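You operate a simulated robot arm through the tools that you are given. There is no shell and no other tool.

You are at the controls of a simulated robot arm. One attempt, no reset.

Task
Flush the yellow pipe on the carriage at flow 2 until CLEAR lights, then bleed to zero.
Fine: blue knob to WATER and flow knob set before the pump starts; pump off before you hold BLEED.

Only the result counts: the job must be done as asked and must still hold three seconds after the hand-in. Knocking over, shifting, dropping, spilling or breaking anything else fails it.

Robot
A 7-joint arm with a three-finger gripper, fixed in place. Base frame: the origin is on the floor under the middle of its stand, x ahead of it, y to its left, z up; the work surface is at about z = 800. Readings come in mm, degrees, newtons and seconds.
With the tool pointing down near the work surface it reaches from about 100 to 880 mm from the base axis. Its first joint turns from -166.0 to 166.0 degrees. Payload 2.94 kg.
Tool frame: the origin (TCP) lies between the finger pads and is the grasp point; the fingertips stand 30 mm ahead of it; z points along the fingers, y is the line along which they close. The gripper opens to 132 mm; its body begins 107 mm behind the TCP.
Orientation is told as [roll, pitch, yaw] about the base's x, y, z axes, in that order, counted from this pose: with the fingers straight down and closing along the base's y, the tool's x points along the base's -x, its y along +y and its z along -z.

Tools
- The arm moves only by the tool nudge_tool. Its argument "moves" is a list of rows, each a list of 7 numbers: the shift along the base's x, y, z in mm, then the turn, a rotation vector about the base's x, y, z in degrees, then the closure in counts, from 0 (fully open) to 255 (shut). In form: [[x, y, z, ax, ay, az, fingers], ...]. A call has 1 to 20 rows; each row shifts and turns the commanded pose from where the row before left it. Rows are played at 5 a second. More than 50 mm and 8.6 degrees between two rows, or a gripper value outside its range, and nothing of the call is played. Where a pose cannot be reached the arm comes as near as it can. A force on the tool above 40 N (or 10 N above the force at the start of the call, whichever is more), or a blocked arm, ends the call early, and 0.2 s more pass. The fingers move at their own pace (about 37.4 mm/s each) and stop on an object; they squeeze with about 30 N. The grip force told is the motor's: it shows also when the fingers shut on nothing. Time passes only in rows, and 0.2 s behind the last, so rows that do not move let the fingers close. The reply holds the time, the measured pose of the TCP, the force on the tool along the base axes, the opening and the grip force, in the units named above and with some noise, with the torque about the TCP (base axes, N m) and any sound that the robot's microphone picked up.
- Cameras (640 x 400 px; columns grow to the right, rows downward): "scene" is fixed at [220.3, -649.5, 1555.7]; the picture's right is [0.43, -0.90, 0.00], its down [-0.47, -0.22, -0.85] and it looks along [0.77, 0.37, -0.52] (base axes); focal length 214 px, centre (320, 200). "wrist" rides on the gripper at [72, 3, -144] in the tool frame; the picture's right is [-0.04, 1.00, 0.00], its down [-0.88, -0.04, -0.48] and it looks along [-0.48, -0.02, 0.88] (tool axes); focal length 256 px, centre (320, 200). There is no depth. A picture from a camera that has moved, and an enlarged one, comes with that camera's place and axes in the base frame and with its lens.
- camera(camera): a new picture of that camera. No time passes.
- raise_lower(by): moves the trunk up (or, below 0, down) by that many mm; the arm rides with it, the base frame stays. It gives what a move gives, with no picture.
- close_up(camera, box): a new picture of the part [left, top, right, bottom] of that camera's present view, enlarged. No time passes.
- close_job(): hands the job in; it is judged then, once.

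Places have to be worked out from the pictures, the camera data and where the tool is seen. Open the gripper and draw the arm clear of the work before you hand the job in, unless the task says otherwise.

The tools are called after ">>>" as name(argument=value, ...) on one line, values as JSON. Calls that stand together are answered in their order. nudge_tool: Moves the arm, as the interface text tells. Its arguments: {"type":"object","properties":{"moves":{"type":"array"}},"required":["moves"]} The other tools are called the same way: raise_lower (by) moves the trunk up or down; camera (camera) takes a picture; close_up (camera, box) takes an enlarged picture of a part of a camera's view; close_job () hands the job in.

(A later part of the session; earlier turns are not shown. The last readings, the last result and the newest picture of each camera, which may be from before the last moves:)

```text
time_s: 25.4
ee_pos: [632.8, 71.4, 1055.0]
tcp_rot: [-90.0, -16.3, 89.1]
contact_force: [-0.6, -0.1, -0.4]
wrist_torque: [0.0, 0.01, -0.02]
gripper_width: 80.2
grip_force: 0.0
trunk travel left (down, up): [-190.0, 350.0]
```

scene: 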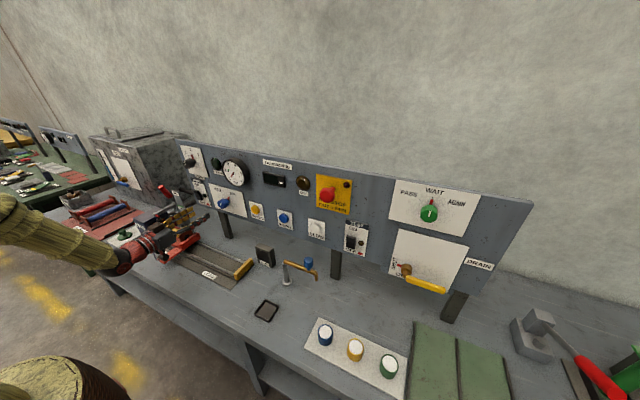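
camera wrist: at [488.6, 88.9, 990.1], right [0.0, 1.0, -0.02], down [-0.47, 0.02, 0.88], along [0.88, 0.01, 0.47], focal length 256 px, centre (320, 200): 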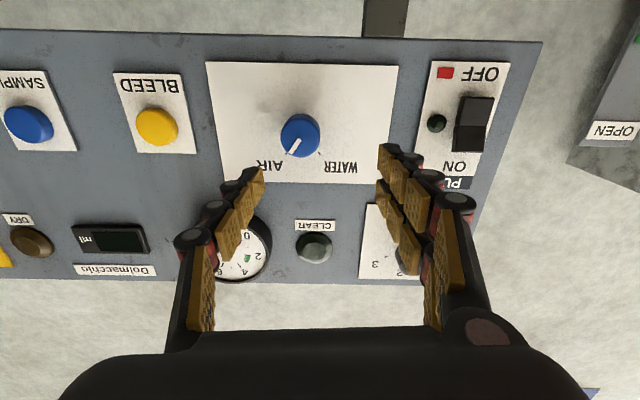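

Roll down to −74° is reachable here. I'll roll back to about 0 and advance so the fingers straddle the blue knob.

>>> nudge_tool(moves=[[0, 0, 0, 8, 0, 0.9, 100], [0, 0, 0, 8, 0, 0, 100], [0, 0, 0, 8, 0, 0, 100], [0, 0, 0, 8, 0, 0, 100], [0, 0, 0, 8, 0, 0, 100], [0, 0, 0, 8, 0, 0, 100], [0, 0, 0, 8, 0, 0, 100], [0, 0, 0, 8, 0, 0, 100], [25, 0, 0, 8, 0, 0, 100], [30, 0, 0, 0, 0, 0, 100], [20, 0, 0, 0, 0, 0, 100], [0, 0, 0, 0, 0, 0, 100], [0, 0, 0, 0, 0, 0, 100]])

>>> camera(camera="wrist")

>>> close_up(camera="scene", box=[150, 150, 260, 240])

```text
time_s: 28.2
ee_pos: [688.0, 88.1, 1055.1]
tcp_rot: [-100.5, -88.3, 100.3]
contact_force: [0.7, 0.0, -0.2]
wrist_torque: [0.03, 0.02, 0.03]
gripper_width: 80.3
grip_force: 0.1
out of reach, approached as far as the arm can: row 1, 10, 11
trunk travel left (down, up): [-190.0, 350.0]
```

```text
taken
camera wrist: at [543.8, 89.4, 982.2], right [0.01, 1.0, 0.01], down [-0.48, -0.01, 0.88], along [0.88, -0.01, 0.48], focal length 256 px, centre (320, 200)
```

wrist: 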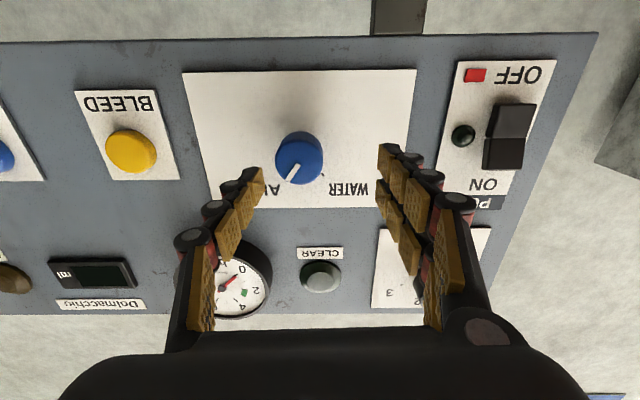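

```text
4.44 times, centred on (205, 195) of scene
camera zoom: at [220.3, -649.5, 1555.7], right [0.43, -0.9, 0.0], down [-0.47, -0.22, -0.85], along [0.77, 0.37, -0.52], focal length 953 px, centre (831, 222)
```

zoom: 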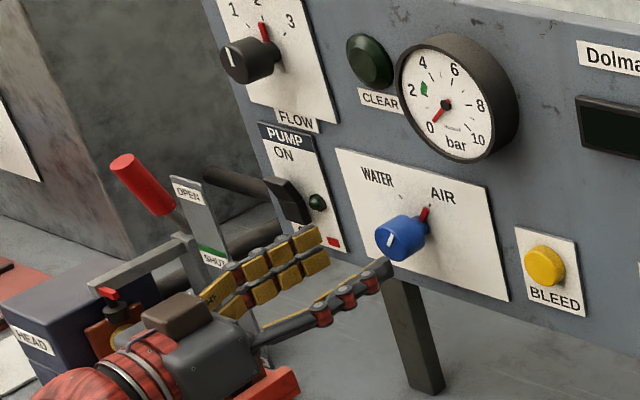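

At zero roll the arm can't reach y=71 (stuck at y≈88), whereas negative roll is fine. I'll roll to about −30° first and see whether the hand lands on the intended line.

>>> nudge_tool(moves=[[-10, 0, 0, -7.5, 0, 0, 100], [-10, 0, 0, -7.5, 0, 0, 100], [0, 0, 0, -7.5, 0, 0, 100], [0, 0, 0, -7.5, 0, 0, 100], [0, 0, 0, 0, 0, 0, 100], [0, 0, 0, 0, 0, 0, 100]])

```text
time_s: 29.6
ee_pos: [667.3, 89.3, 1054.1]
tcp_rot: [-90.4, -58.3, 90.3]
contact_force: [-0.6, -0.4, -1.0]
wrist_torque: [-0.01, -0.02, 0.0]
gripper_width: 80.5
grip_force: 0.1
trunk travel left (down, up): [-190.0, 350.0]
```

Now at y≈89 with roll −32°. Shifting to y=71 and checking the alignment.

>>> nudge_tool(moves=[[0, -9, 1, 0, 0, 0, 100], [0, -9, 0.5, 0, 0, 0, 100], [0, 0, 0, 0, 0, 0, 100], [0, 0, 0, 0, 0, 0, 100]])

>>> close_up(camera="wrist", box=[200, 60, 440, 240])

```text
time_s: 30.6
ee_pos: [665.6, 85.9, 1056.8]
tcp_rot: [-90.3, -58.3, 90.2]
contact_force: [0.0, 0.0, 0.4]
wrist_torque: [0.02, -0.02, 0.02]
gripper_width: 80.0
grip_force: 0.0
out of reach, approached as far as the arm can: row 1, 2
trunk travel left (down, up): [-190.0, 350.0]
```

```text
2.22 times, centred on (320, 150) of wrist
camera zoom: at [520.8, 51.0, 994.3], right [0.0, 0.87, -0.49], down [-0.48, 0.43, 0.77], along [0.88, 0.23, 0.42], focal length 569 px, centre (320, 311)
```

zoom: 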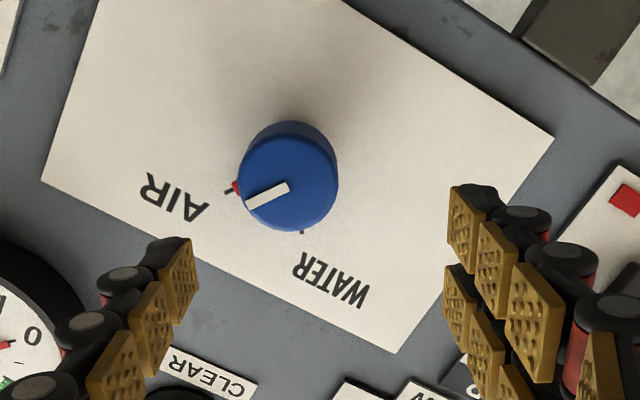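

The limit seems to be wrist flexion with a downward-sloping forearm, so a lower trunk should relieve it. I'll raise the hand by 150 mm, sliding to y=71, then drop the trunk by the same amount.

>>> nudge_tool(moves=[[-15, 0, 30, 0, 0, 0, 100], [-10, 0, 40, 0, 0, 0, 100], [0, 0, 40, 0, 0, 0, 100], [0, -8, 40, 0, 0, 0, 100], [0, -7, 0, 0, 0, 0, 100], [0, 0, 0, 0, 0, 0, 100], [0, 0, 0, 0, 0, 0, 100]])

>>> raise_lower(by=-150)

>>> camera(camera="scene")

>>> camera(camera="wrist")

```text
time_s: 32.2
ee_pos: [638.8, 71.5, 1209.0]
tcp_rot: [-90.5, -58.2, 90.8]
contact_force: [1.0, 0.1, 0.3]
wrist_torque: [0.02, -0.04, -0.01]
gripper_width: 80.3
grip_force: 0.0
trunk travel left (down, up): [-190.0, 350.0]
```

```text
time_s: 34.0
ee_pos: [640.3, 72.3, 1058.9]
tcp_rot: [-90.5, -58.3, 90.7]
contact_force: [0.1, 0.2, -0.3]
wrist_torque: [-0.02, 0.01, 0.0]
gripper_width: 80.4
grip_force: 0.1
trunk travel left (down, up): [-40.0, 500.0]
```

```text
taken
```

scene: 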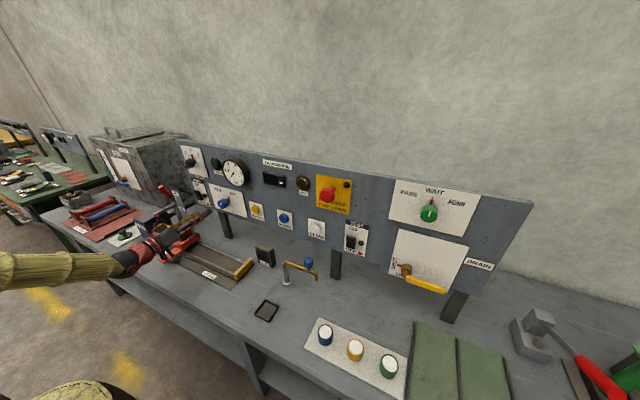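

```text
taken
camera wrist: at [496.4, 35.4, 995.8], right [0.0, 0.87, -0.49], down [-0.48, 0.43, 0.77], along [0.88, 0.24, 0.42], focal length 256 px, centre (320, 200)
```

wrist: 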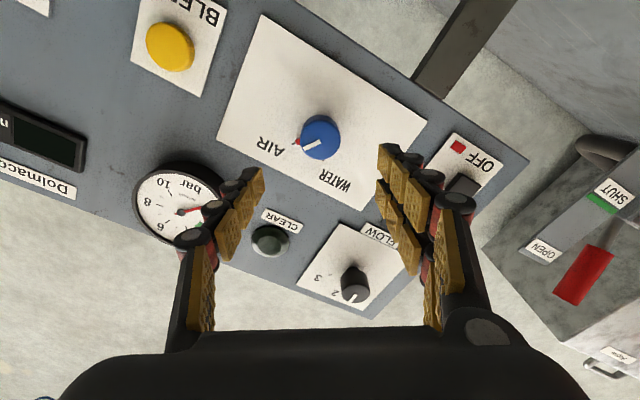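

The forearm is now level and the hand sits at (640, 72, 1059). Testing how far it can roll back toward positive here.

>>> nudge_tool(moves=[[0, 0, -2, 8, 0, 0, 100], [0, 0, -1.5, 8, 0, 0, 100], [0, 0, 0, 8, 0, 0, 100], [0, 0, 0, 8, 0, 0, 100], [0, 0, 0, 8, 0, 0, 100], [0, 0, 0, 8, 0, 0, 100], [0, 0, 0, 0, 0, 0, 100], [0, 0, 0, 0, 0, 0, 100]])

>>> camera(camera="wrist")

```text
time_s: 35.8
ee_pos: [635.9, 87.6, 1063.7]
tcp_rot: [90.1, -73.9, -90.8]
contact_force: [-0.3, 0.8, 0.4]
wrist_torque: [-0.01, 0.0, 0.01]
gripper_width: 80.4
grip_force: 0.0
out of reach, approached as far as the arm can: row 6
trunk travel left (down, up): [-40.0, 500.0]
```

```text
taken
camera wrist: at [491.1, 111.7, 996.5], right [0.01, 0.95, 0.32], down [-0.48, -0.27, 0.83], along [0.88, -0.16, 0.45], focal length 256 px, centre (320, 200)
```

wrist: 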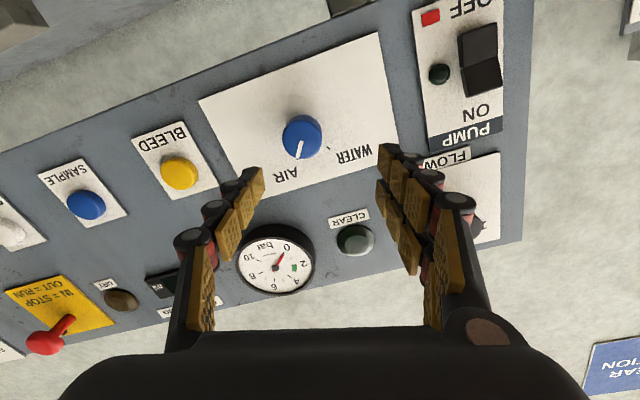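

Roll is limited at about +10 to +16° here. I'll set roll near −8° and realign on the knob axis.

>>> nudge_tool(moves=[[0, 0, 0, -8, 0, 0, 100], [0, 0, 0, -8, 0, 0, 100], [0, -8, -4, -8, 0, 0, 100], [0, -8, -4, 0, 0, 0, 100], [0, 0, 0, 0, 0, 0, 100], [0, 0, 0, 0, 0, 0, 100]])

>>> close_up(camera="wrist", box=[200, 60, 440, 240])

```text
time_s: 37.2
ee_pos: [635.2, 70.8, 1058.5]
tcp_rot: [-92.7, -82.3, 92.8]
contact_force: [0.1, -0.7, -0.6]
wrist_torque: [-0.02, -0.02, -0.01]
gripper_width: 80.3
grip_force: 0.0
trunk travel left (down, up): [-40.0, 500.0]
```

```text
2.22 times, centred on (320, 150) of wrist
camera zoom: at [491.8, 63.0, 985.1], right [0.0, 1.0, -0.09], down [-0.48, 0.08, 0.87], along [0.88, 0.05, 0.48], focal length 569 px, centre (320, 311)
```

zoom: 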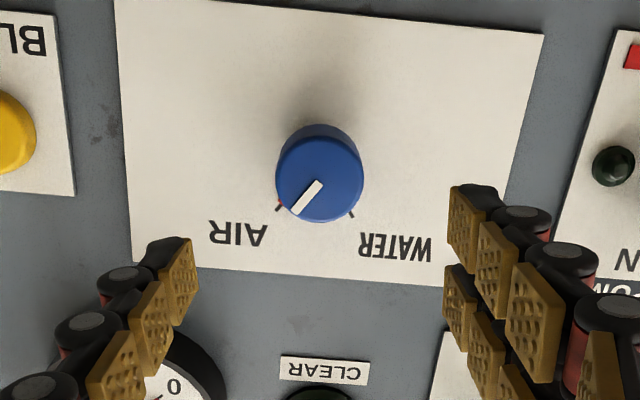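

The knob is dead centre now. Advancing to straddle it (TCP x≈735).

>>> nudge_tool(moves=[[30, 0, -1, 0, 0, 0, 100], [30, 0, -1, 0, 0, 0, 100], [25, 0, 0, 0, 0, 0, 100], [15, 0, 0, 0, 0, 0, 100], [0, 0, 0, 0, 0, 0, 100], [0, 0, 0, 0, 0, 0, 100]])

>>> camera(camera="wrist")

>>> close_up(camera="scene", box=[150, 150, 260, 240])

```text
time_s: 38.6
ee_pos: [736.1, 70.6, 1055.1]
tcp_rot: [-92.6, -82.3, 92.7]
contact_force: [-0.7, -0.9, 0.7]
wrist_torque: [0.03, 0.02, -0.02]
gripper_width: 80.1
grip_force: 0.1
trunk travel left (down, up): [-40.0, 500.0]
```

```text
taken
camera wrist: at [592.8, 62.8, 982.5], right [0.0, 1.0, -0.09], down [-0.48, 0.08, 0.87], along [0.88, 0.04, 0.48], focal length 256 px, centre (320, 200)
```

wrist: 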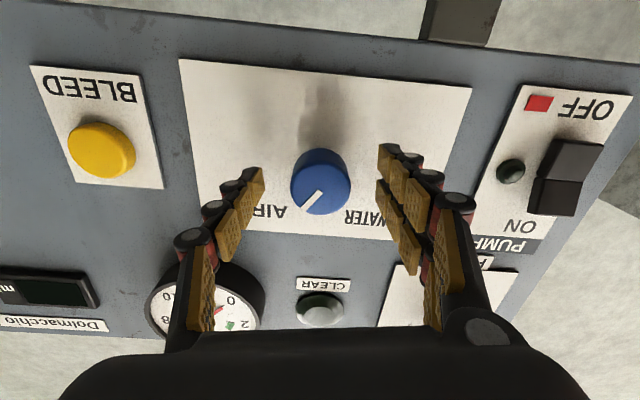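

```text
4.44 times, centred on (205, 195) of scene
camera zoom: at [220.3, -649.5, 1555.7], right [0.43, -0.9, 0.0], down [-0.47, -0.22, -0.85], along [0.77, 0.37, -0.52], focal length 953 px, centre (831, 222)
```

zoom: 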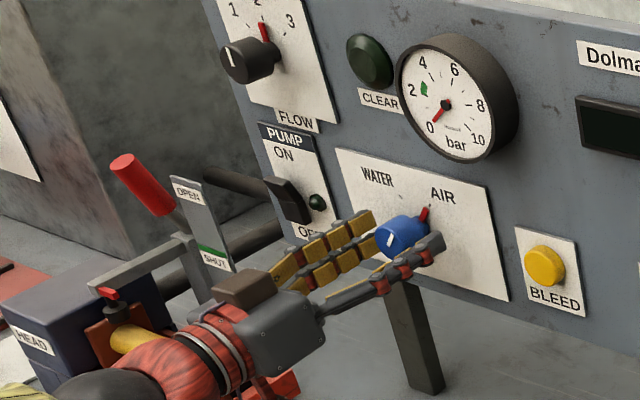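

Fingers straddle the blue knob with no contact. Closing and then turning about −72° toward WATER.

>>> nudge_tool(moves=[[0, 0, 0, 0, 0, 0, 255], [0, 0, 0, 0, 0, 0, 255], [0, 0, 0, 0, 0, 0, 255], [0, 0, 0, 0, 0, 0, 255], [0, 0, 0, 0, 0, 0, 255], [0, 0, 0, -6, 0, 0, 255], [0, 0, 0, -6, 0, 0, 255], [0, 0, 0, -6, 0, 0, 255], [0, 0, 0, -6, 0, 0, 255], [0, 0, 0, -6, 0, 0, 255], [0, 0, 0, -6, 0, 0, 255], [0, 0, 0, -6, 0, 0, 255], [0, 0, 0, -6, 0, 0, 255], [0, 0, 0, -6, 0, 0, 255], [0, 0, 0, -6, 0, 0, 255], [0, 0, 0, -6, 0, 0, 255], [0, 0, 0, -5, 0, 0, 255], [0, 0, 0, 0, 0, 0, 255], [0, 0, 0, 0, 0, 0, 255]])

>>> camera(camera="wrist")

>>> close_up(camera="scene", box=[195, 165, 265, 225])

```text
time_s: 42.6
ee_pos: [735.1, 69.9, 1055.8]
tcp_rot: [-89.8, -11.2, 90.4]
contact_force: [9.5, -9.5, 0.9]
wrist_torque: [0.02, -0.12, -0.46]
gripper_width: 38.3
grip_force: 45.1
trunk travel left (down, up): [-40.0, 500.0]
```

```text
taken
camera wrist: at [592.5, -1.2, 1038.7], right [0.0, 0.24, -0.97], down [-0.48, 0.85, 0.21], along [0.88, 0.47, 0.11], focal length 256 px, centre (320, 200)
```

wrist: 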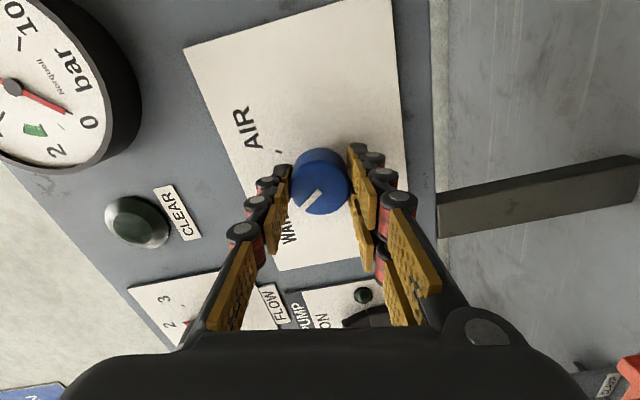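

```text
6.67 times, centred on (230, 195) of scene
camera zoom: at [220.3, -649.5, 1555.7], right [0.43, -0.9, 0.0], down [-0.47, -0.22, -0.85], along [0.77, 0.37, -0.52], focal length 1430 px, centre (920, 233)
```

zoom: 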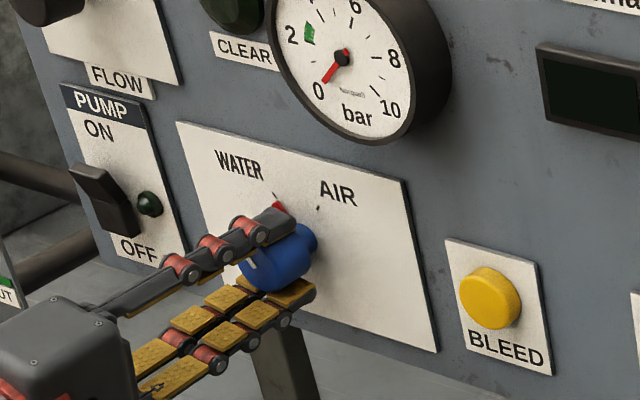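

The red pointer now sits at the WATER tick. Releasing to confirm it stays there.

>>> nudge_tool(moves=[[0, 0, 0, 0, 0, 0, 100], [0, 0, 0, 0, 0, 0, 100], [0, 0, 0, 0, 0, 0, 100], [0, 0, 0, 0, 0, 0, 100]])

>>> close_up(camera="wrist", box=[220, 100, 400, 250])

>>> close_up(camera="scene", box=[205, 175, 255, 215])

```text
time_s: 43.6
ee_pos: [735.5, 70.9, 1055.5]
tcp_rot: [-89.9, -11.3, 90.3]
contact_force: [-0.3, -0.3, 0.0]
wrist_torque: [-0.02, 0.0, -0.03]
gripper_width: 80.5
grip_force: 0.1
trunk travel left (down, up): [-40.0, 500.0]
```

```text
2.67 times, centred on (310, 175) of wrist
camera zoom: at [591.8, -0.3, 1039.2], right [0.0, 0.24, -0.97], down [-0.48, 0.85, 0.21], along [0.88, 0.47, 0.11], focal length 683 px, centre (347, 267)
```

zoom: 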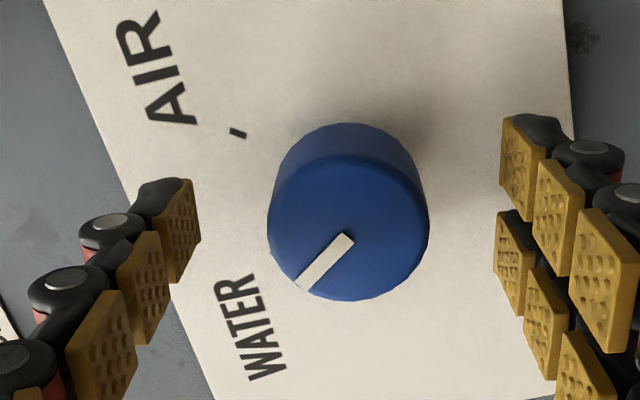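

```text
10.00 times, centred on (230, 195) of scene
camera zoom: at [220.3, -649.5, 1555.7], right [0.43, -0.9, 0.0], down [-0.47, -0.22, -0.85], along [0.77, 0.37, -0.52], focal length 2145 px, centre (1220, 250)
```

zoom: 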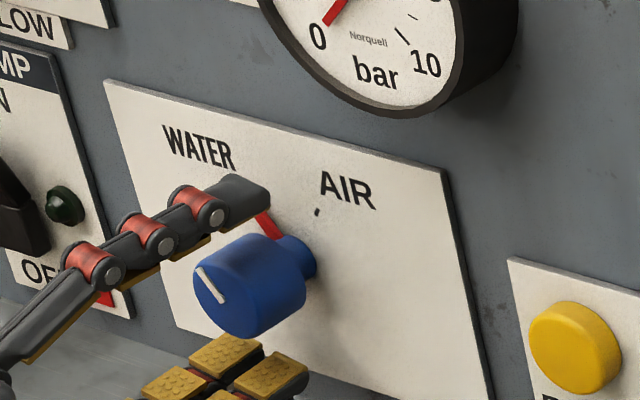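

The selector points at WATER. Next is the pump rocker: I'll back off and move in front of it with the hand rolled to −90°, so the two lower fingers can do the pressing while the body stays clear of the carriage handle (top ≈ z 958).

>>> nudge_tool(moves=[[-25, 0, 0, 0, 0, 0, 100], [-40, 0, 0, 0, 0, 0, 100], [-40, 0, 0, 0, 0, 0, 100], [0, 25, 15, -5, 0, 0, 100], [0, 35, 15, -5, 0, 0, 100], [0, 35, 10, 0, 0, 0, 100], [0, 35, 0, 0, 0, 0, 100], [0, 35, 0, 0, 0, 0, 100], [0, 10, 0, 0, 0, 0, 100], [0, 0, 0, 0, 0, 0, 100], [0, 0, 0, 0, 0, 0, 100]])

>>> camera(camera="wrist")

>>> camera(camera="scene")

>>> close_up(camera="scene", box=[100, 150, 260, 270])

```text
time_s: 46.0
ee_pos: [630.6, 243.5, 1095.1]
tcp_rot: [-89.9, -1.3, 90.5]
contact_force: [-0.3, -1.3, 0.1]
wrist_torque: [0.01, 0.05, -0.03]
gripper_width: 80.3
grip_force: 0.0
trunk travel left (down, up): [-40.0, 500.0]
```

```text
taken
camera wrist: at [487.3, 170.6, 1090.7], right [0.0, 0.07, -1.0], down [-0.48, 0.87, 0.06], along [0.88, 0.48, 0.03], focal length 256 px, centre (320, 200)
```

wrist: 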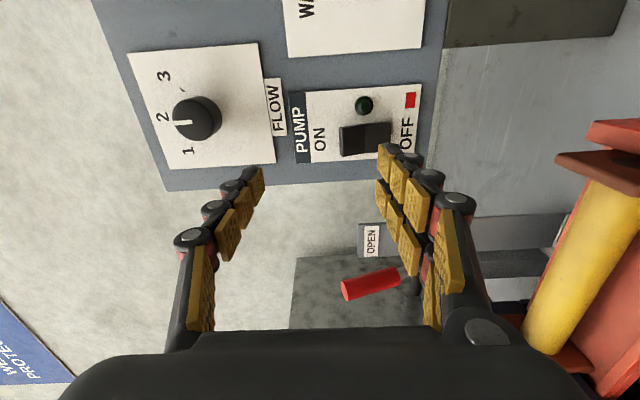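

```text
taken
```

scene: 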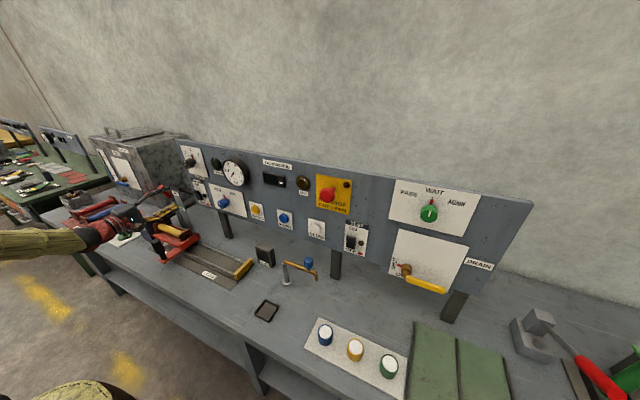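

```text
3.33 times, centred on (180, 210) of scene
camera zoom: at [220.3, -649.5, 1555.7], right [0.43, -0.9, 0.0], down [-0.47, -0.22, -0.85], along [0.77, 0.37, -0.52], focal length 715 px, centre (787, 167)
```

zoom: 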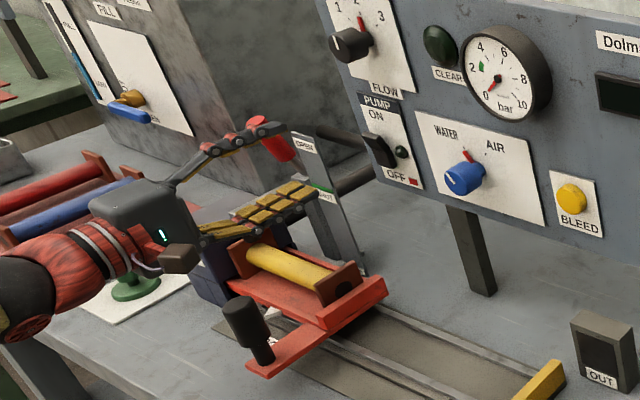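

Selector on WATER and flow on 2 are both confirmed. Zooming in on the pump rocker to locate its halves.

>>> close_up(camera="wrist", box=[280, 70, 440, 190])

>>> close_up(camera="scene", box=[185, 170, 225, 210])

```text
3.33 times, centred on (360, 130) of wrist
camera zoom: at [487.3, 170.6, 1090.7], right [0.0, 0.07, -1.0], down [-0.48, 0.87, 0.06], along [0.88, 0.48, 0.03], focal length 853 px, centre (187, 433)
```

zoom: 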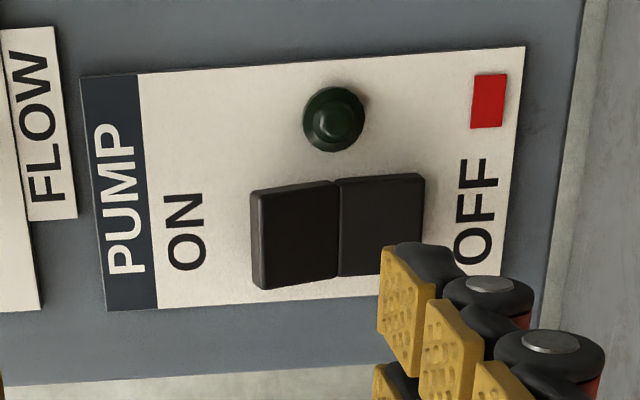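

```text
10.00 times, centred on (205, 190) of scene
camera zoom: at [220.3, -649.5, 1555.7], right [0.43, -0.9, 0.0], down [-0.47, -0.22, -0.85], along [0.77, 0.37, -0.52], focal length 2145 px, centre (1470, 300)
```

zoom: 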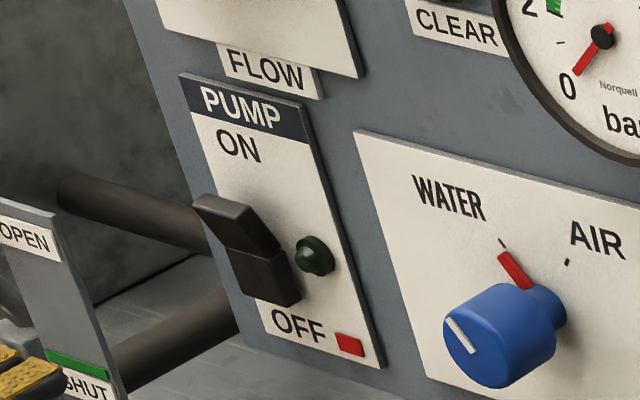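

Rocker spans y 235–266, z 1017–1073 with its pivot at z≈1045, and the upper (ON) half sticks out. The lower fingertips ride about 48 mm below the TCP, so I'll go to TCP z≈1110, y≈255 and approach until the tips are just short of it.

>>> nudge_tool(moves=[[0, 6, 8, 0, 0, 0, 100], [0, 5.5, 7, 0, 0, 0, 100], [30, 0, 0, 0, 0, 0, 100], [30, 0, 0, 0, 0, 0, 100], [20, 0, 0, 0, 0, 0, 100], [0, 0, 0, 0, 0, 0, 100], [0, 0, 0, 0, 0, 0, 100]])

>>> camera(camera="wrist")

>>> close_up(camera="scene", box=[150, 150, 240, 220])

```text
time_s: 47.6
ee_pos: [713.3, 256.0, 1108.6]
tcp_rot: [-89.9, -1.4, 90.4]
contact_force: [0.4, 0.0, -0.2]
wrist_torque: [0.03, 0.0, 0.01]
gripper_width: 80.3
grip_force: 0.1
trunk travel left (down, up): [-40.0, 500.0]
```

```text
taken
camera wrist: at [569.7, 183.3, 1105.7], right [0.0, 0.07, -1.0], down [-0.48, 0.87, 0.06], along [0.88, 0.48, 0.03], focal length 256 px, centre (320, 200)
```

wrist: 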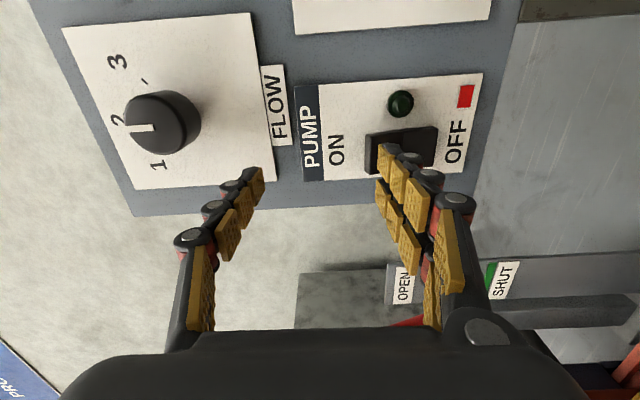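

```text
5.71 times, centred on (195, 185) of scene
camera zoom: at [220.3, -649.5, 1555.7], right [0.43, -0.9, 0.0], down [-0.47, -0.22, -0.85], along [0.77, 0.37, -0.52], focal length 1226 px, centre (1034, 286)
```

zoom: 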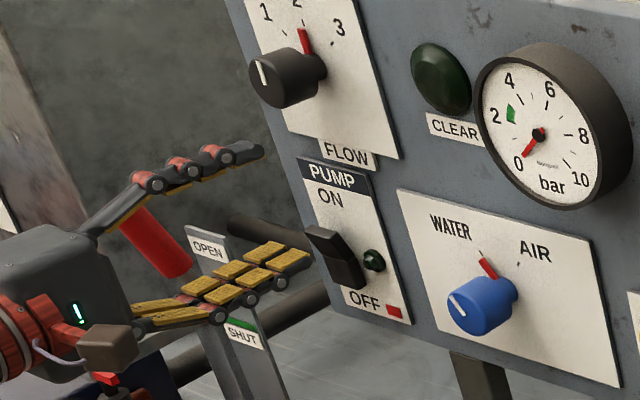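

Tips are about 15 mm short of the rocker's upper half and lined up with it. Pressing forward in 3 mm steps.

>>> nudge_tool(moves=[[3, 0, 0, 0, 0, 0, 100], [3, 0, 0, 0, 0, 0, 100], [3, 0, 0, 0, 0, 0, 100], [3, 0, 0, 0, 0, 0, 100], [3, 0, 0, 0, 0, 0, 100], [3, 0, 0, 0, 0, 0, 100], [0, 0, 0, 0, 0, 0, 100]])

>>> close_up(camera="scene", box=[170, 140, 260, 215])

>>> close_up(camera="wrist", box=[280, 50, 480, 200])

```text
time_s: 49.2
ee_pos: [728.4, 257.1, 1109.1]
tcp_rot: [-89.8, -1.3, 90.4]
contact_force: [-0.1, -0.6, 0.4]
wrist_torque: [0.0, 0.04, 0.03]
gripper_width: 80.1
grip_force: 0.1
trunk travel left (down, up): [-40.0, 500.0]
```

```text
5.33 times, centred on (215, 178) of scene
camera zoom: at [220.3, -649.5, 1555.7], right [0.43, -0.9, 0.0], down [-0.47, -0.22, -0.85], along [0.77, 0.37, -0.52], focal length 1144 px, centre (880, 320)
```

zoom: 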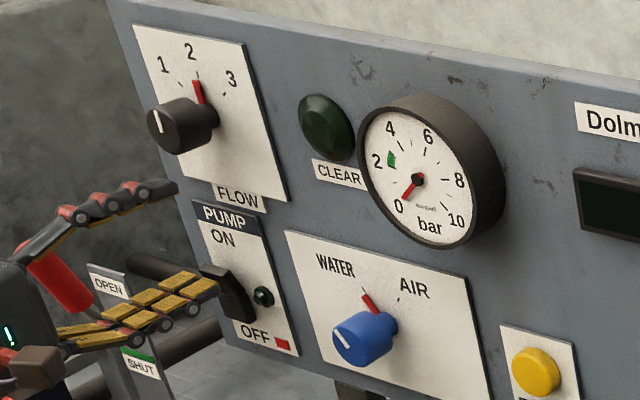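

```text
2.67 times, centred on (380, 125) of wrist
camera zoom: at [585.1, 183.7, 1105.4], right [0.0, 0.07, -1.0], down [-0.48, 0.87, 0.06], along [0.88, 0.48, 0.03], focal length 683 px, centre (160, 400)
```

zoom: 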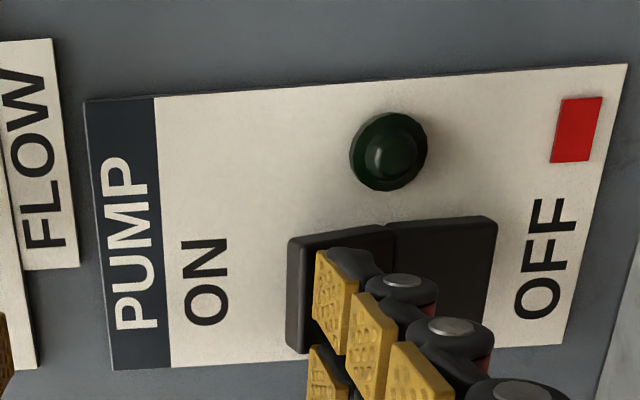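

The tips are just at the upper half with no contact yet. Continuing forward in small steps.

>>> nudge_tool(moves=[[3, 0, 0, 0, 0, 0, 100], [3, 0, 0, 0, 0, 0, 100], [2, 0, 0, 0, 0, 0, 100], [2, 0, 0, 0, 0, 0, 100]])

>>> close_up(camera="scene", box=[170, 140, 260, 215])

>>> close_up(camera="wrist", box=[280, 50, 480, 200])

```text
time_s: 50.2
ee_pos: [738.9, 257.9, 1110.4]
tcp_rot: [-89.9, -1.4, 90.4]
contact_force: [0.0, 0.0, 0.5]
wrist_torque: [0.0, 0.0, 0.02]
gripper_width: 80.2
grip_force: 0.1
trunk travel left (down, up): [-40.0, 500.0]
```

```text
5.33 times, centred on (215, 178) of scene
camera zoom: at [220.3, -649.5, 1555.7], right [0.43, -0.9, 0.0], down [-0.47, -0.22, -0.85], along [0.77, 0.37, -0.52], focal length 1144 px, centre (880, 320)
```

zoom: 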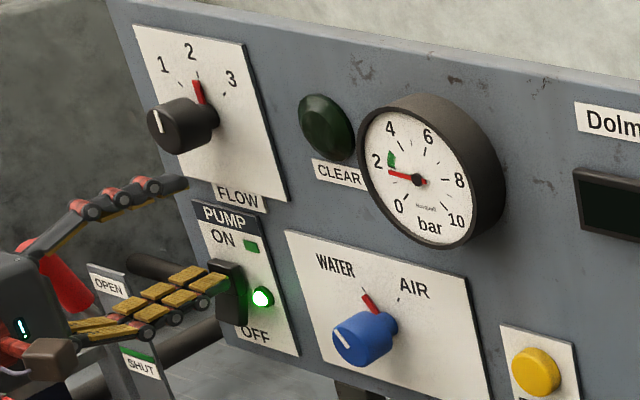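

```text
2.67 times, centred on (380, 125) of wrist
camera zoom: at [595.1, 184.2, 1105.9], right [0.0, 0.07, -1.0], down [-0.48, 0.87, 0.06], along [0.88, 0.48, 0.03], focal length 683 px, centre (160, 400)
```

zoom: 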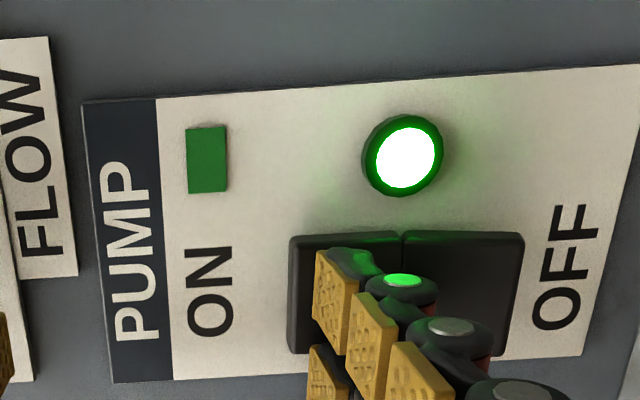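

The pump lamp is lit and pressure is rising. I'll back off and reposition for the lower (OFF) half while watching the CLEAR lamp.

>>> nudge_tool(moves=[[-12, 0, 0, 0, 0, 0, 100], [-12, 0, 0, 0, 0, 0, 100], [0, -1, -17, 0, 0, 0, 100], [0, -1, -17, 0, 0, 0, 100], [0, 0, 0, 0, 0, 0, 100]])

>>> close_up(camera="scene", box=[170, 140, 260, 215])

>>> close_up(camera="wrist", box=[280, 50, 480, 200])

>>> close_up(camera="scene", box=[120, 180, 340, 330])

```text
time_s: 51.4
ee_pos: [715.1, 257.2, 1073.8]
tcp_rot: [-89.9, -1.2, 90.5]
contact_force: [0.1, 0.6, 1.2]
wrist_torque: [-0.01, -0.04, 0.03]
gripper_width: 80.2
grip_force: 0.0
trunk travel left (down, up): [-40.0, 500.0]
```

```text
5.33 times, centred on (215, 178) of scene
camera zoom: at [220.3, -649.5, 1555.7], right [0.43, -0.9, 0.0], down [-0.47, -0.22, -0.85], along [0.77, 0.37, -0.52], focal length 1144 px, centre (880, 320)
```

zoom: 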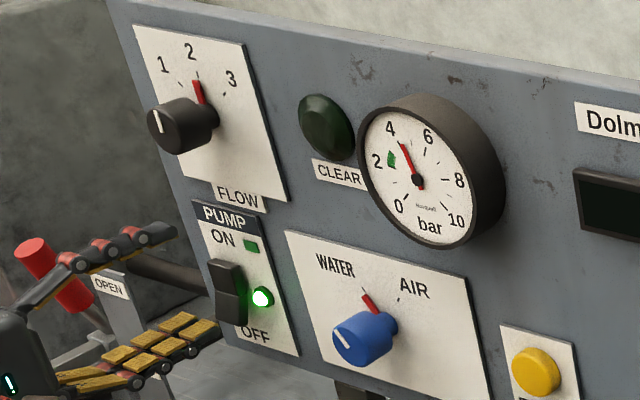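

```text
2.67 times, centred on (380, 125) of wrist
camera zoom: at [571.7, 182.8, 1071.0], right [0.0, 0.07, -1.0], down [-0.48, 0.87, 0.06], along [0.88, 0.48, 0.03], focal length 683 px, centre (160, 400)
```

zoom: 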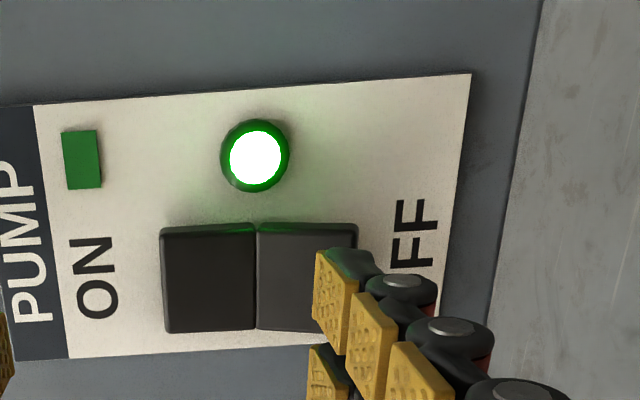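

```text
2.67 times, centred on (230, 255) of scene
camera zoom: at [220.3, -649.5, 1555.7], right [0.43, -0.9, 0.0], down [-0.47, -0.22, -0.85], along [0.77, 0.37, -0.52], focal length 572 px, centre (560, 53)
```

zoom: 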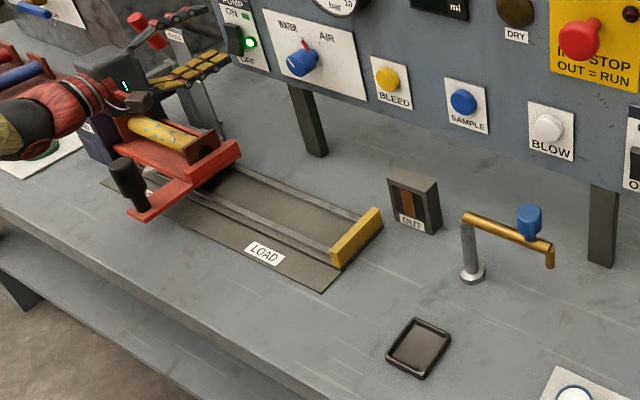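

Pressure reads about 4.5 bar and OUT shows brown water. I need to watch that trend closely, so I'll step only 0.4 s and look again.

>>> nudge_tool(moves=[[4, 0, 0, 0, 0, 0, 100]])

>>> close_up(camera="scene", box=[170, 140, 260, 215])

>>> close_up(camera="scene", box=[140, 190, 280, 290])

```text
time_s: 51.8
ee_pos: [719.0, 255.6, 1075.7]
tcp_rot: [-89.9, -1.4, 90.5]
contact_force: [-0.9, -0.6, 0.0]
wrist_torque: [0.0, 0.03, 0.02]
gripper_width: 80.2
grip_force: 0.0
trunk travel left (down, up): [-40.0, 500.0]
```

```text
5.33 times, centred on (215, 178) of scene
camera zoom: at [220.3, -649.5, 1555.7], right [0.43, -0.9, 0.0], down [-0.47, -0.22, -0.85], along [0.77, 0.37, -0.52], focal length 1144 px, centre (880, 320)
```

zoom: 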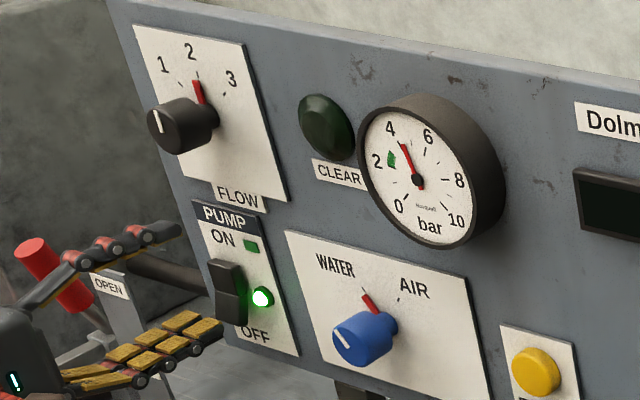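

```text
4.00 times, centred on (210, 240) of scene
camera zoom: at [220.3, -649.5, 1555.7], right [0.43, -0.9, 0.0], down [-0.47, -0.22, -0.85], along [0.77, 0.37, -0.52], focal length 858 px, centre (760, 40)
```

zoom: 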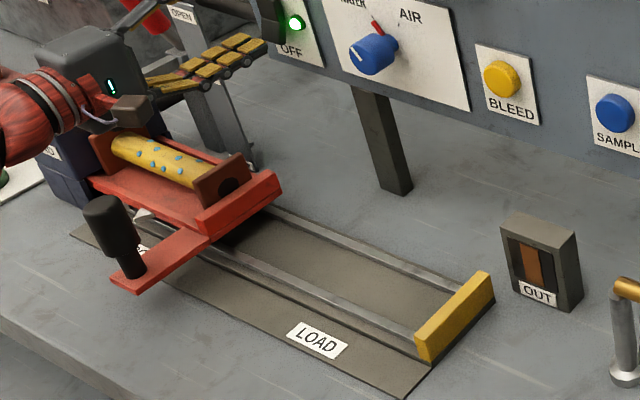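

Pressure has levelled at about 4.6 bar, with water visibly running through the pipe and brown discharge at OUT. CLEAR is still dark, so I'll wait in short steps.

>>> nudge_tool(moves=[[0, 0, 0, 0, 0, 0, 100], [0, 0, 0, 0, 0, 0, 100], [0, 0, 0, 0, 0, 0, 100], [0, 0, 0, 0, 0, 0, 100]])

>>> close_up(camera="scene", box=[170, 140, 290, 280])

```text
time_s: 52.8
ee_pos: [718.5, 256.1, 1075.0]
tcp_rot: [-90.0, -1.3, 90.4]
contact_force: [-0.6, 0.5, 0.2]
wrist_torque: [-0.05, 0.0, -0.01]
gripper_width: 80.2
grip_force: 0.1
trunk travel left (down, up): [-40.0, 500.0]
```

```text
2.86 times, centred on (230, 210) of scene
camera zoom: at [220.3, -649.5, 1555.7], right [0.43, -0.9, 0.0], down [-0.47, -0.22, -0.85], along [0.77, 0.37, -0.52], focal length 613 px, centre (577, 171)
```

zoom: 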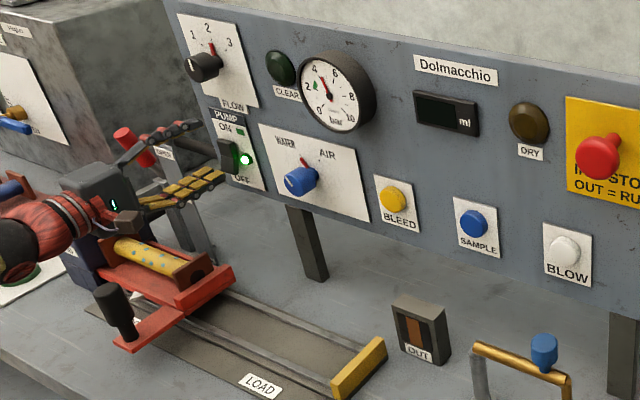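

Still flushing at a steady pressure with CLEAR dark; waiting a bit longer.

>>> nudge_tool(moves=[[0, 0, 0, 0, 0, 0, 100], [0, 0, 0, 0, 0, 0, 100], [0, 0, 0, 0, 0, 0, 100], [0, 0, 0, 0, 0, 0, 100], [0, 0, 0, 0, 0, 0, 100], [0, 0, 0, 0, 0, 0, 100], [0, 0, 0, 0, 0, 0, 100]])

>>> close_up(camera="scene", box=[170, 140, 290, 280])

```text
time_s: 54.4
ee_pos: [718.1, 255.6, 1074.8]
tcp_rot: [-89.9, -1.3, 90.4]
contact_force: [0.1, -0.3, 0.4]
wrist_torque: [-0.04, -0.01, 0.02]
gripper_width: 80.4
grip_force: 0.0
trunk travel left (down, up): [-40.0, 500.0]
```

```text
2.86 times, centred on (230, 210) of scene
camera zoom: at [220.3, -649.5, 1555.7], right [0.43, -0.9, 0.0], down [-0.47, -0.22, -0.85], along [0.77, 0.37, -0.52], focal length 613 px, centre (577, 171)
```

zoom: 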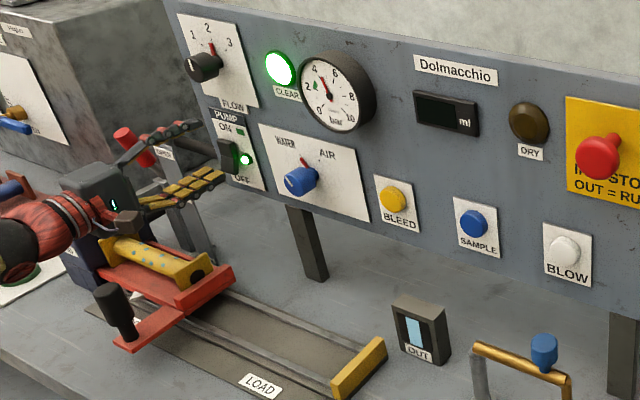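

CLEAR is lit and OUT runs clean. Pressing the lower half of the rocker now to stop the pump.

>>> nudge_tool(moves=[[5, 0, 0, 0, 0, 0, 100], [5, 0, 0, 0, 0, 0, 100], [4, 0, 0, 0, 0, 0, 100], [4, 0, 0, 0, 0, 0, 100], [3, 0, 0, 0, 0, 0, 100]])

>>> close_up(camera="scene", box=[170, 140, 290, 280])

>>> close_up(camera="wrist", box=[280, 50, 480, 200])

```text
time_s: 55.6
ee_pos: [739.3, 255.5, 1077.8]
tcp_rot: [-89.9, -1.3, 90.4]
contact_force: [-0.7, 0.0, -0.6]
wrist_torque: [0.02, 0.0, 0.01]
gripper_width: 80.3
grip_force: 0.0
trunk travel left (down, up): [-40.0, 500.0]
```

```text
2.86 times, centred on (230, 210) of scene
camera zoom: at [220.3, -649.5, 1555.7], right [0.43, -0.9, 0.0], down [-0.47, -0.22, -0.85], along [0.77, 0.37, -0.52], focal length 613 px, centre (577, 171)
```

zoom: 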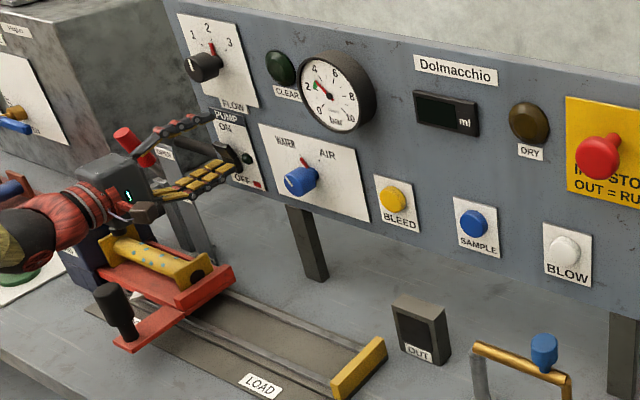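

```text
2.67 times, centred on (380, 125) of wrist
camera zoom: at [596.5, 182.0, 1073.2], right [0.0, 0.07, -1.0], down [-0.48, 0.87, 0.06], along [0.88, 0.48, 0.03], focal length 683 px, centre (160, 400)
```

zoom: 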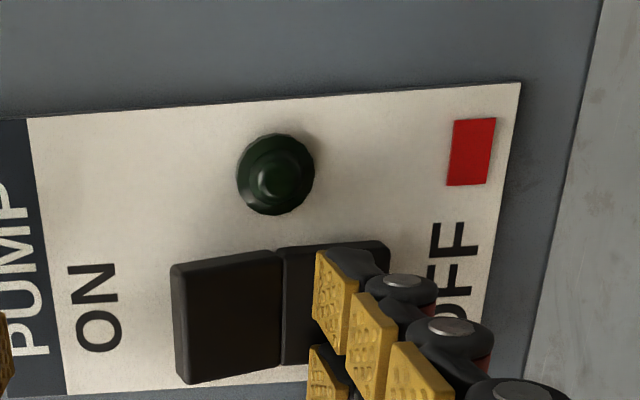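

Pump is off (lamp out, red flag showing) and pressure is about 3 bar. I'll back away, close the fingers into a probe and move across toward the BLEED button.

>>> nudge_tool(moves=[[-30, 0, 0, 0, 0, 0, 100], [-40, 0, 0, 0, 0, 0, 150], [-20, -30, 0, 0, 0, 0, 255], [0, -45, 0, 0, 0, 0, 255], [0, -45, 0, 0, 0, 0, 255], [0, -45, -5, 0, 0, 0, 255], [0, -45, -5, 0, 0, 0, 255], [0, -45, -5, 0, 0, 0, 255], [0, -45, -5, 0, 0, 0, 255], [0, -40, 0, 0, 0, 0, 255], [0, 0, 0, 0, 0, 0, 255], [0, 0, 0, 0, 0, 0, 255]])

>>> camera(camera="wrist")

>>> camera(camera="scene")

```text
time_s: 58.2
ee_pos: [633.2, 31.1, 1081.1]
tcp_rot: [-89.4, -1.3, 88.7]
contact_force: [0.9, 0.1, -0.1]
wrist_torque: [-0.01, 0.02, -0.01]
gripper_width: 0.0
grip_force: 29.3
out of reach, approached as far as the arm can: row 7, 8, 9, 10
trunk travel left (down, up): [-40.0, 500.0]
```

```text
taken
camera wrist: at [487.9, -38.4, 1079.3], right [-0.01, 0.07, -1.0], down [-0.45, 0.89, 0.06], along [0.89, 0.45, 0.02], focal length 256 px, centre (320, 200)
```

wrist: 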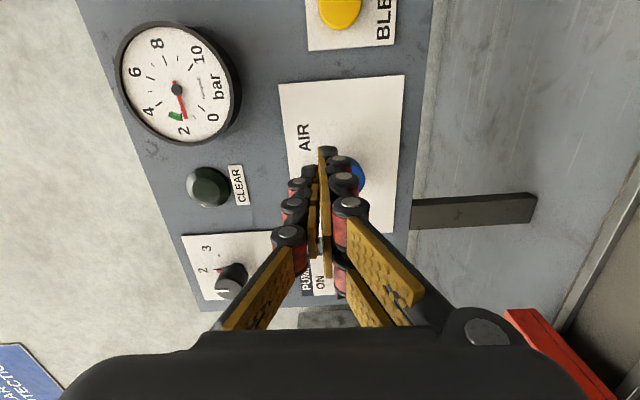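

```text
taken
```

scene: 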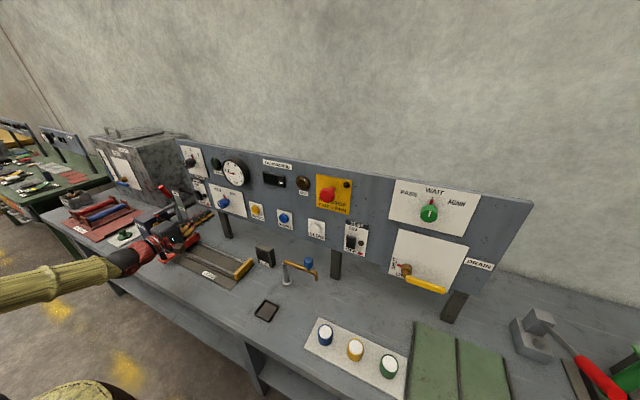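

The arm tops out at y≈31 with the tool straight ahead. A button doesn't need a square approach, so I'll yaw the tool about 35° toward −y and then slide to the button (est. 766, −86, 1053).

>>> nudge_tool(moves=[[0, 0, 0, 0, 0, -7, 255], [0, 0, 0, 0, 0, -7, 255], [0, 0, 0, 0, 0, -7, 255], [0, 0, 0, 0, 0, -7, 255], [0, 0, 0, 0, 0, -7, 255], [0, -30, -6, 0, 0, 0, 255], [0, -30, -6, 0, 0, 0, 255], [0, -25, -6, 0, 0, 0, 255], [0, 0, 0, 0, 0, 0, 255], [0, 0, 0, 0, 0, 0, 255]])

>>> camera(camera="wrist")

>>> close_up(camera="scene", box=[100, 130, 340, 290])

```text
time_s: 60.4
ee_pos: [631.8, -55.7, 1066.2]
tcp_rot: [-89.9, -1.2, 55.4]
contact_force: [0.0, 0.9, 0.3]
wrist_torque: [0.0, 0.0, 0.03]
gripper_width: 0.0
grip_force: 28.4
trunk travel left (down, up): [-40.0, 500.0]
```

```text
taken
camera wrist: at [472.5, -34.2, 1062.5], right [0.04, 0.06, -1.0], down [0.11, 0.99, 0.06], along [0.99, -0.11, 0.03], focal length 256 px, centre (320, 200)
```

wrist: 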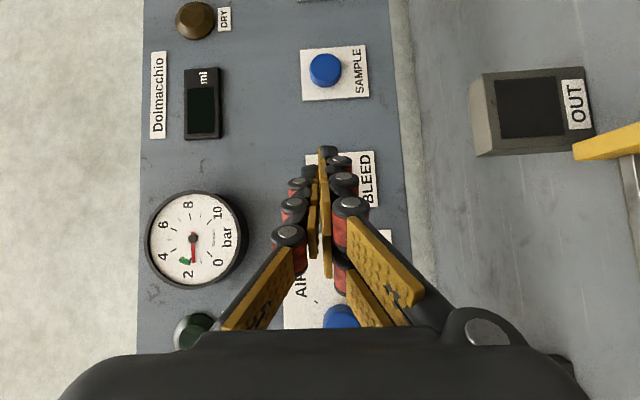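

```text
2.50 times, centred on (220, 210) of scene
camera zoom: at [220.3, -649.5, 1555.7], right [0.43, -0.9, 0.0], down [-0.47, -0.22, -0.85], along [0.77, 0.37, -0.52], focal length 536 px, centre (570, 175)
```

zoom: 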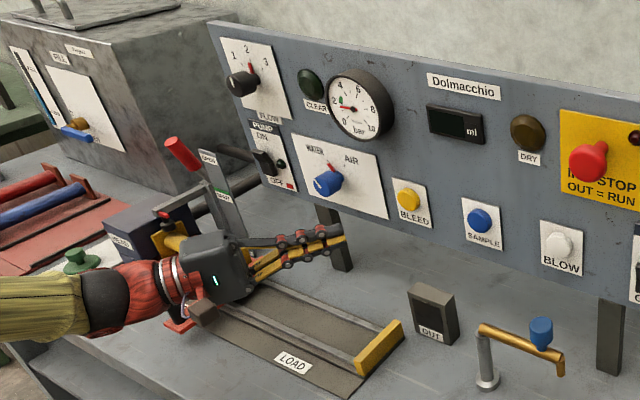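

Now at (632, −56, 1066) with the tool yawed 35°, and pressure is holding near 2 bar. The leading fingertip corner works out to TCP +(41, 7, −10), so I'll aim TCP at y≈−90, z≈1063 and approach to x≈700.

>>> nudge_tool(moves=[[10, -18, -1, 0, 0, 0, 255], [20, -17, -2, 0, 0, 0, 255], [25, 0, 0, 0, 0, 0, 255], [13, 0, 0, 0, 0, 0, 255], [0, 0, 0, 0, 0, 0, 255], [0, 0, 0, 0, 0, 0, 255]])

>>> camera(camera="wrist")

>>> close_up(camera="scene", box=[200, 160, 300, 240])

```text
time_s: 61.8
ee_pos: [701.9, -91.9, 1062.6]
tcp_rot: [-89.9, -1.3, 55.4]
contact_force: [-0.1, 0.3, -0.5]
wrist_torque: [0.01, 0.01, 0.02]
gripper_width: 0.0
grip_force: 29.0
trunk travel left (down, up): [-40.0, 500.0]
```

```text
taken
camera wrist: at [542.5, -70.0, 1060.0], right [0.04, 0.06, -1.0], down [0.11, 0.99, 0.06], along [0.99, -0.11, 0.03], focal length 256 px, centre (320, 200)
```

wrist: 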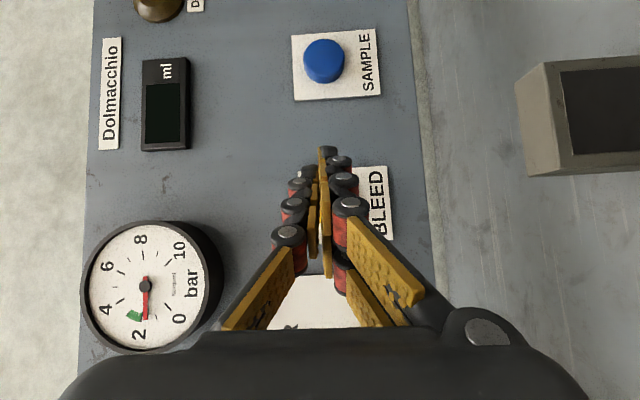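

```text
5.00 times, centred on (250, 200) of scene
camera zoom: at [220.3, -649.5, 1555.7], right [0.43, -0.9, 0.0], down [-0.47, -0.22, -0.85], along [0.77, 0.37, -0.52], focal length 1072 px, centre (670, 200)
```

zoom: 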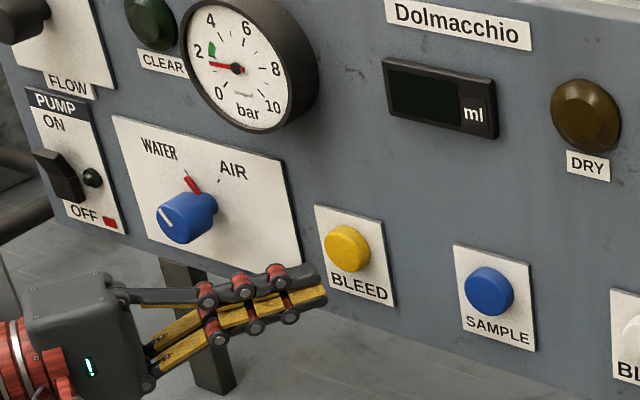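

Refined from the label plates, the BLEED button is at y≈−91, z≈1056, and my tip is within a few mm of that line. I'll trim slightly and press forward in small steps.

>>> nudge_tool(moves=[[4, -4, 3, 0, 0, 0, 255], [4, 0, 0, 0, 0, 0, 255], [4, 0, 0, 0, 0, 0, 255], [4, 0, 0, 0, 0, 0, 255], [3, 0, 0, 0, 0, 0, 255]])

>>> close_up(camera="scene", box=[200, 150, 290, 230])

>>> close_up(camera="wrist", box=[80, 120, 420, 350])

```text
time_s: 63.0
ee_pos: [722.7, -94.2, 1065.7]
tcp_rot: [-89.8, -1.3, 55.4]
contact_force: [1.0, -0.2, 0.3]
wrist_torque: [-0.02, -0.03, -0.02]
gripper_width: 0.0
grip_force: 28.5
trunk travel left (down, up): [-40.0, 500.0]
```

```text
5.00 times, centred on (245, 190) of scene
camera zoom: at [220.3, -649.5, 1555.7], right [0.43, -0.9, 0.0], down [-0.47, -0.22, -0.85], along [0.77, 0.37, -0.52], focal length 1072 px, centre (695, 250)
```

zoom: 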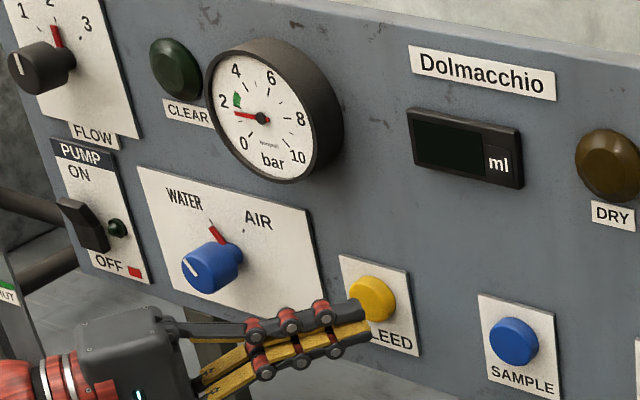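

```text
1.74 times, centred on (250, 235) of wrist
camera zoom: at [562.7, -72.3, 1061.6], right [0.04, 0.06, -1.0], down [0.11, 0.99, 0.06], along [0.99, -0.11, 0.03], focal length 445 px, centre (442, 139)
```

zoom: 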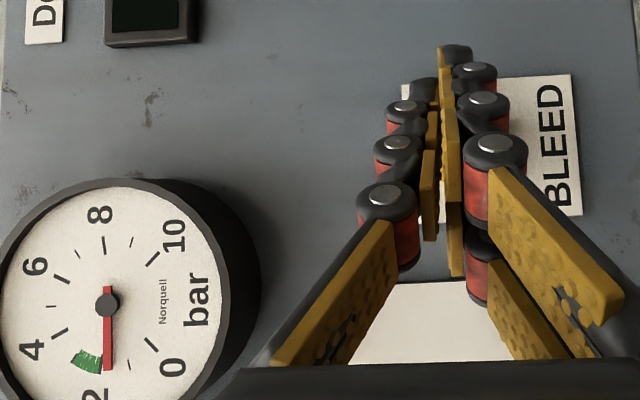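

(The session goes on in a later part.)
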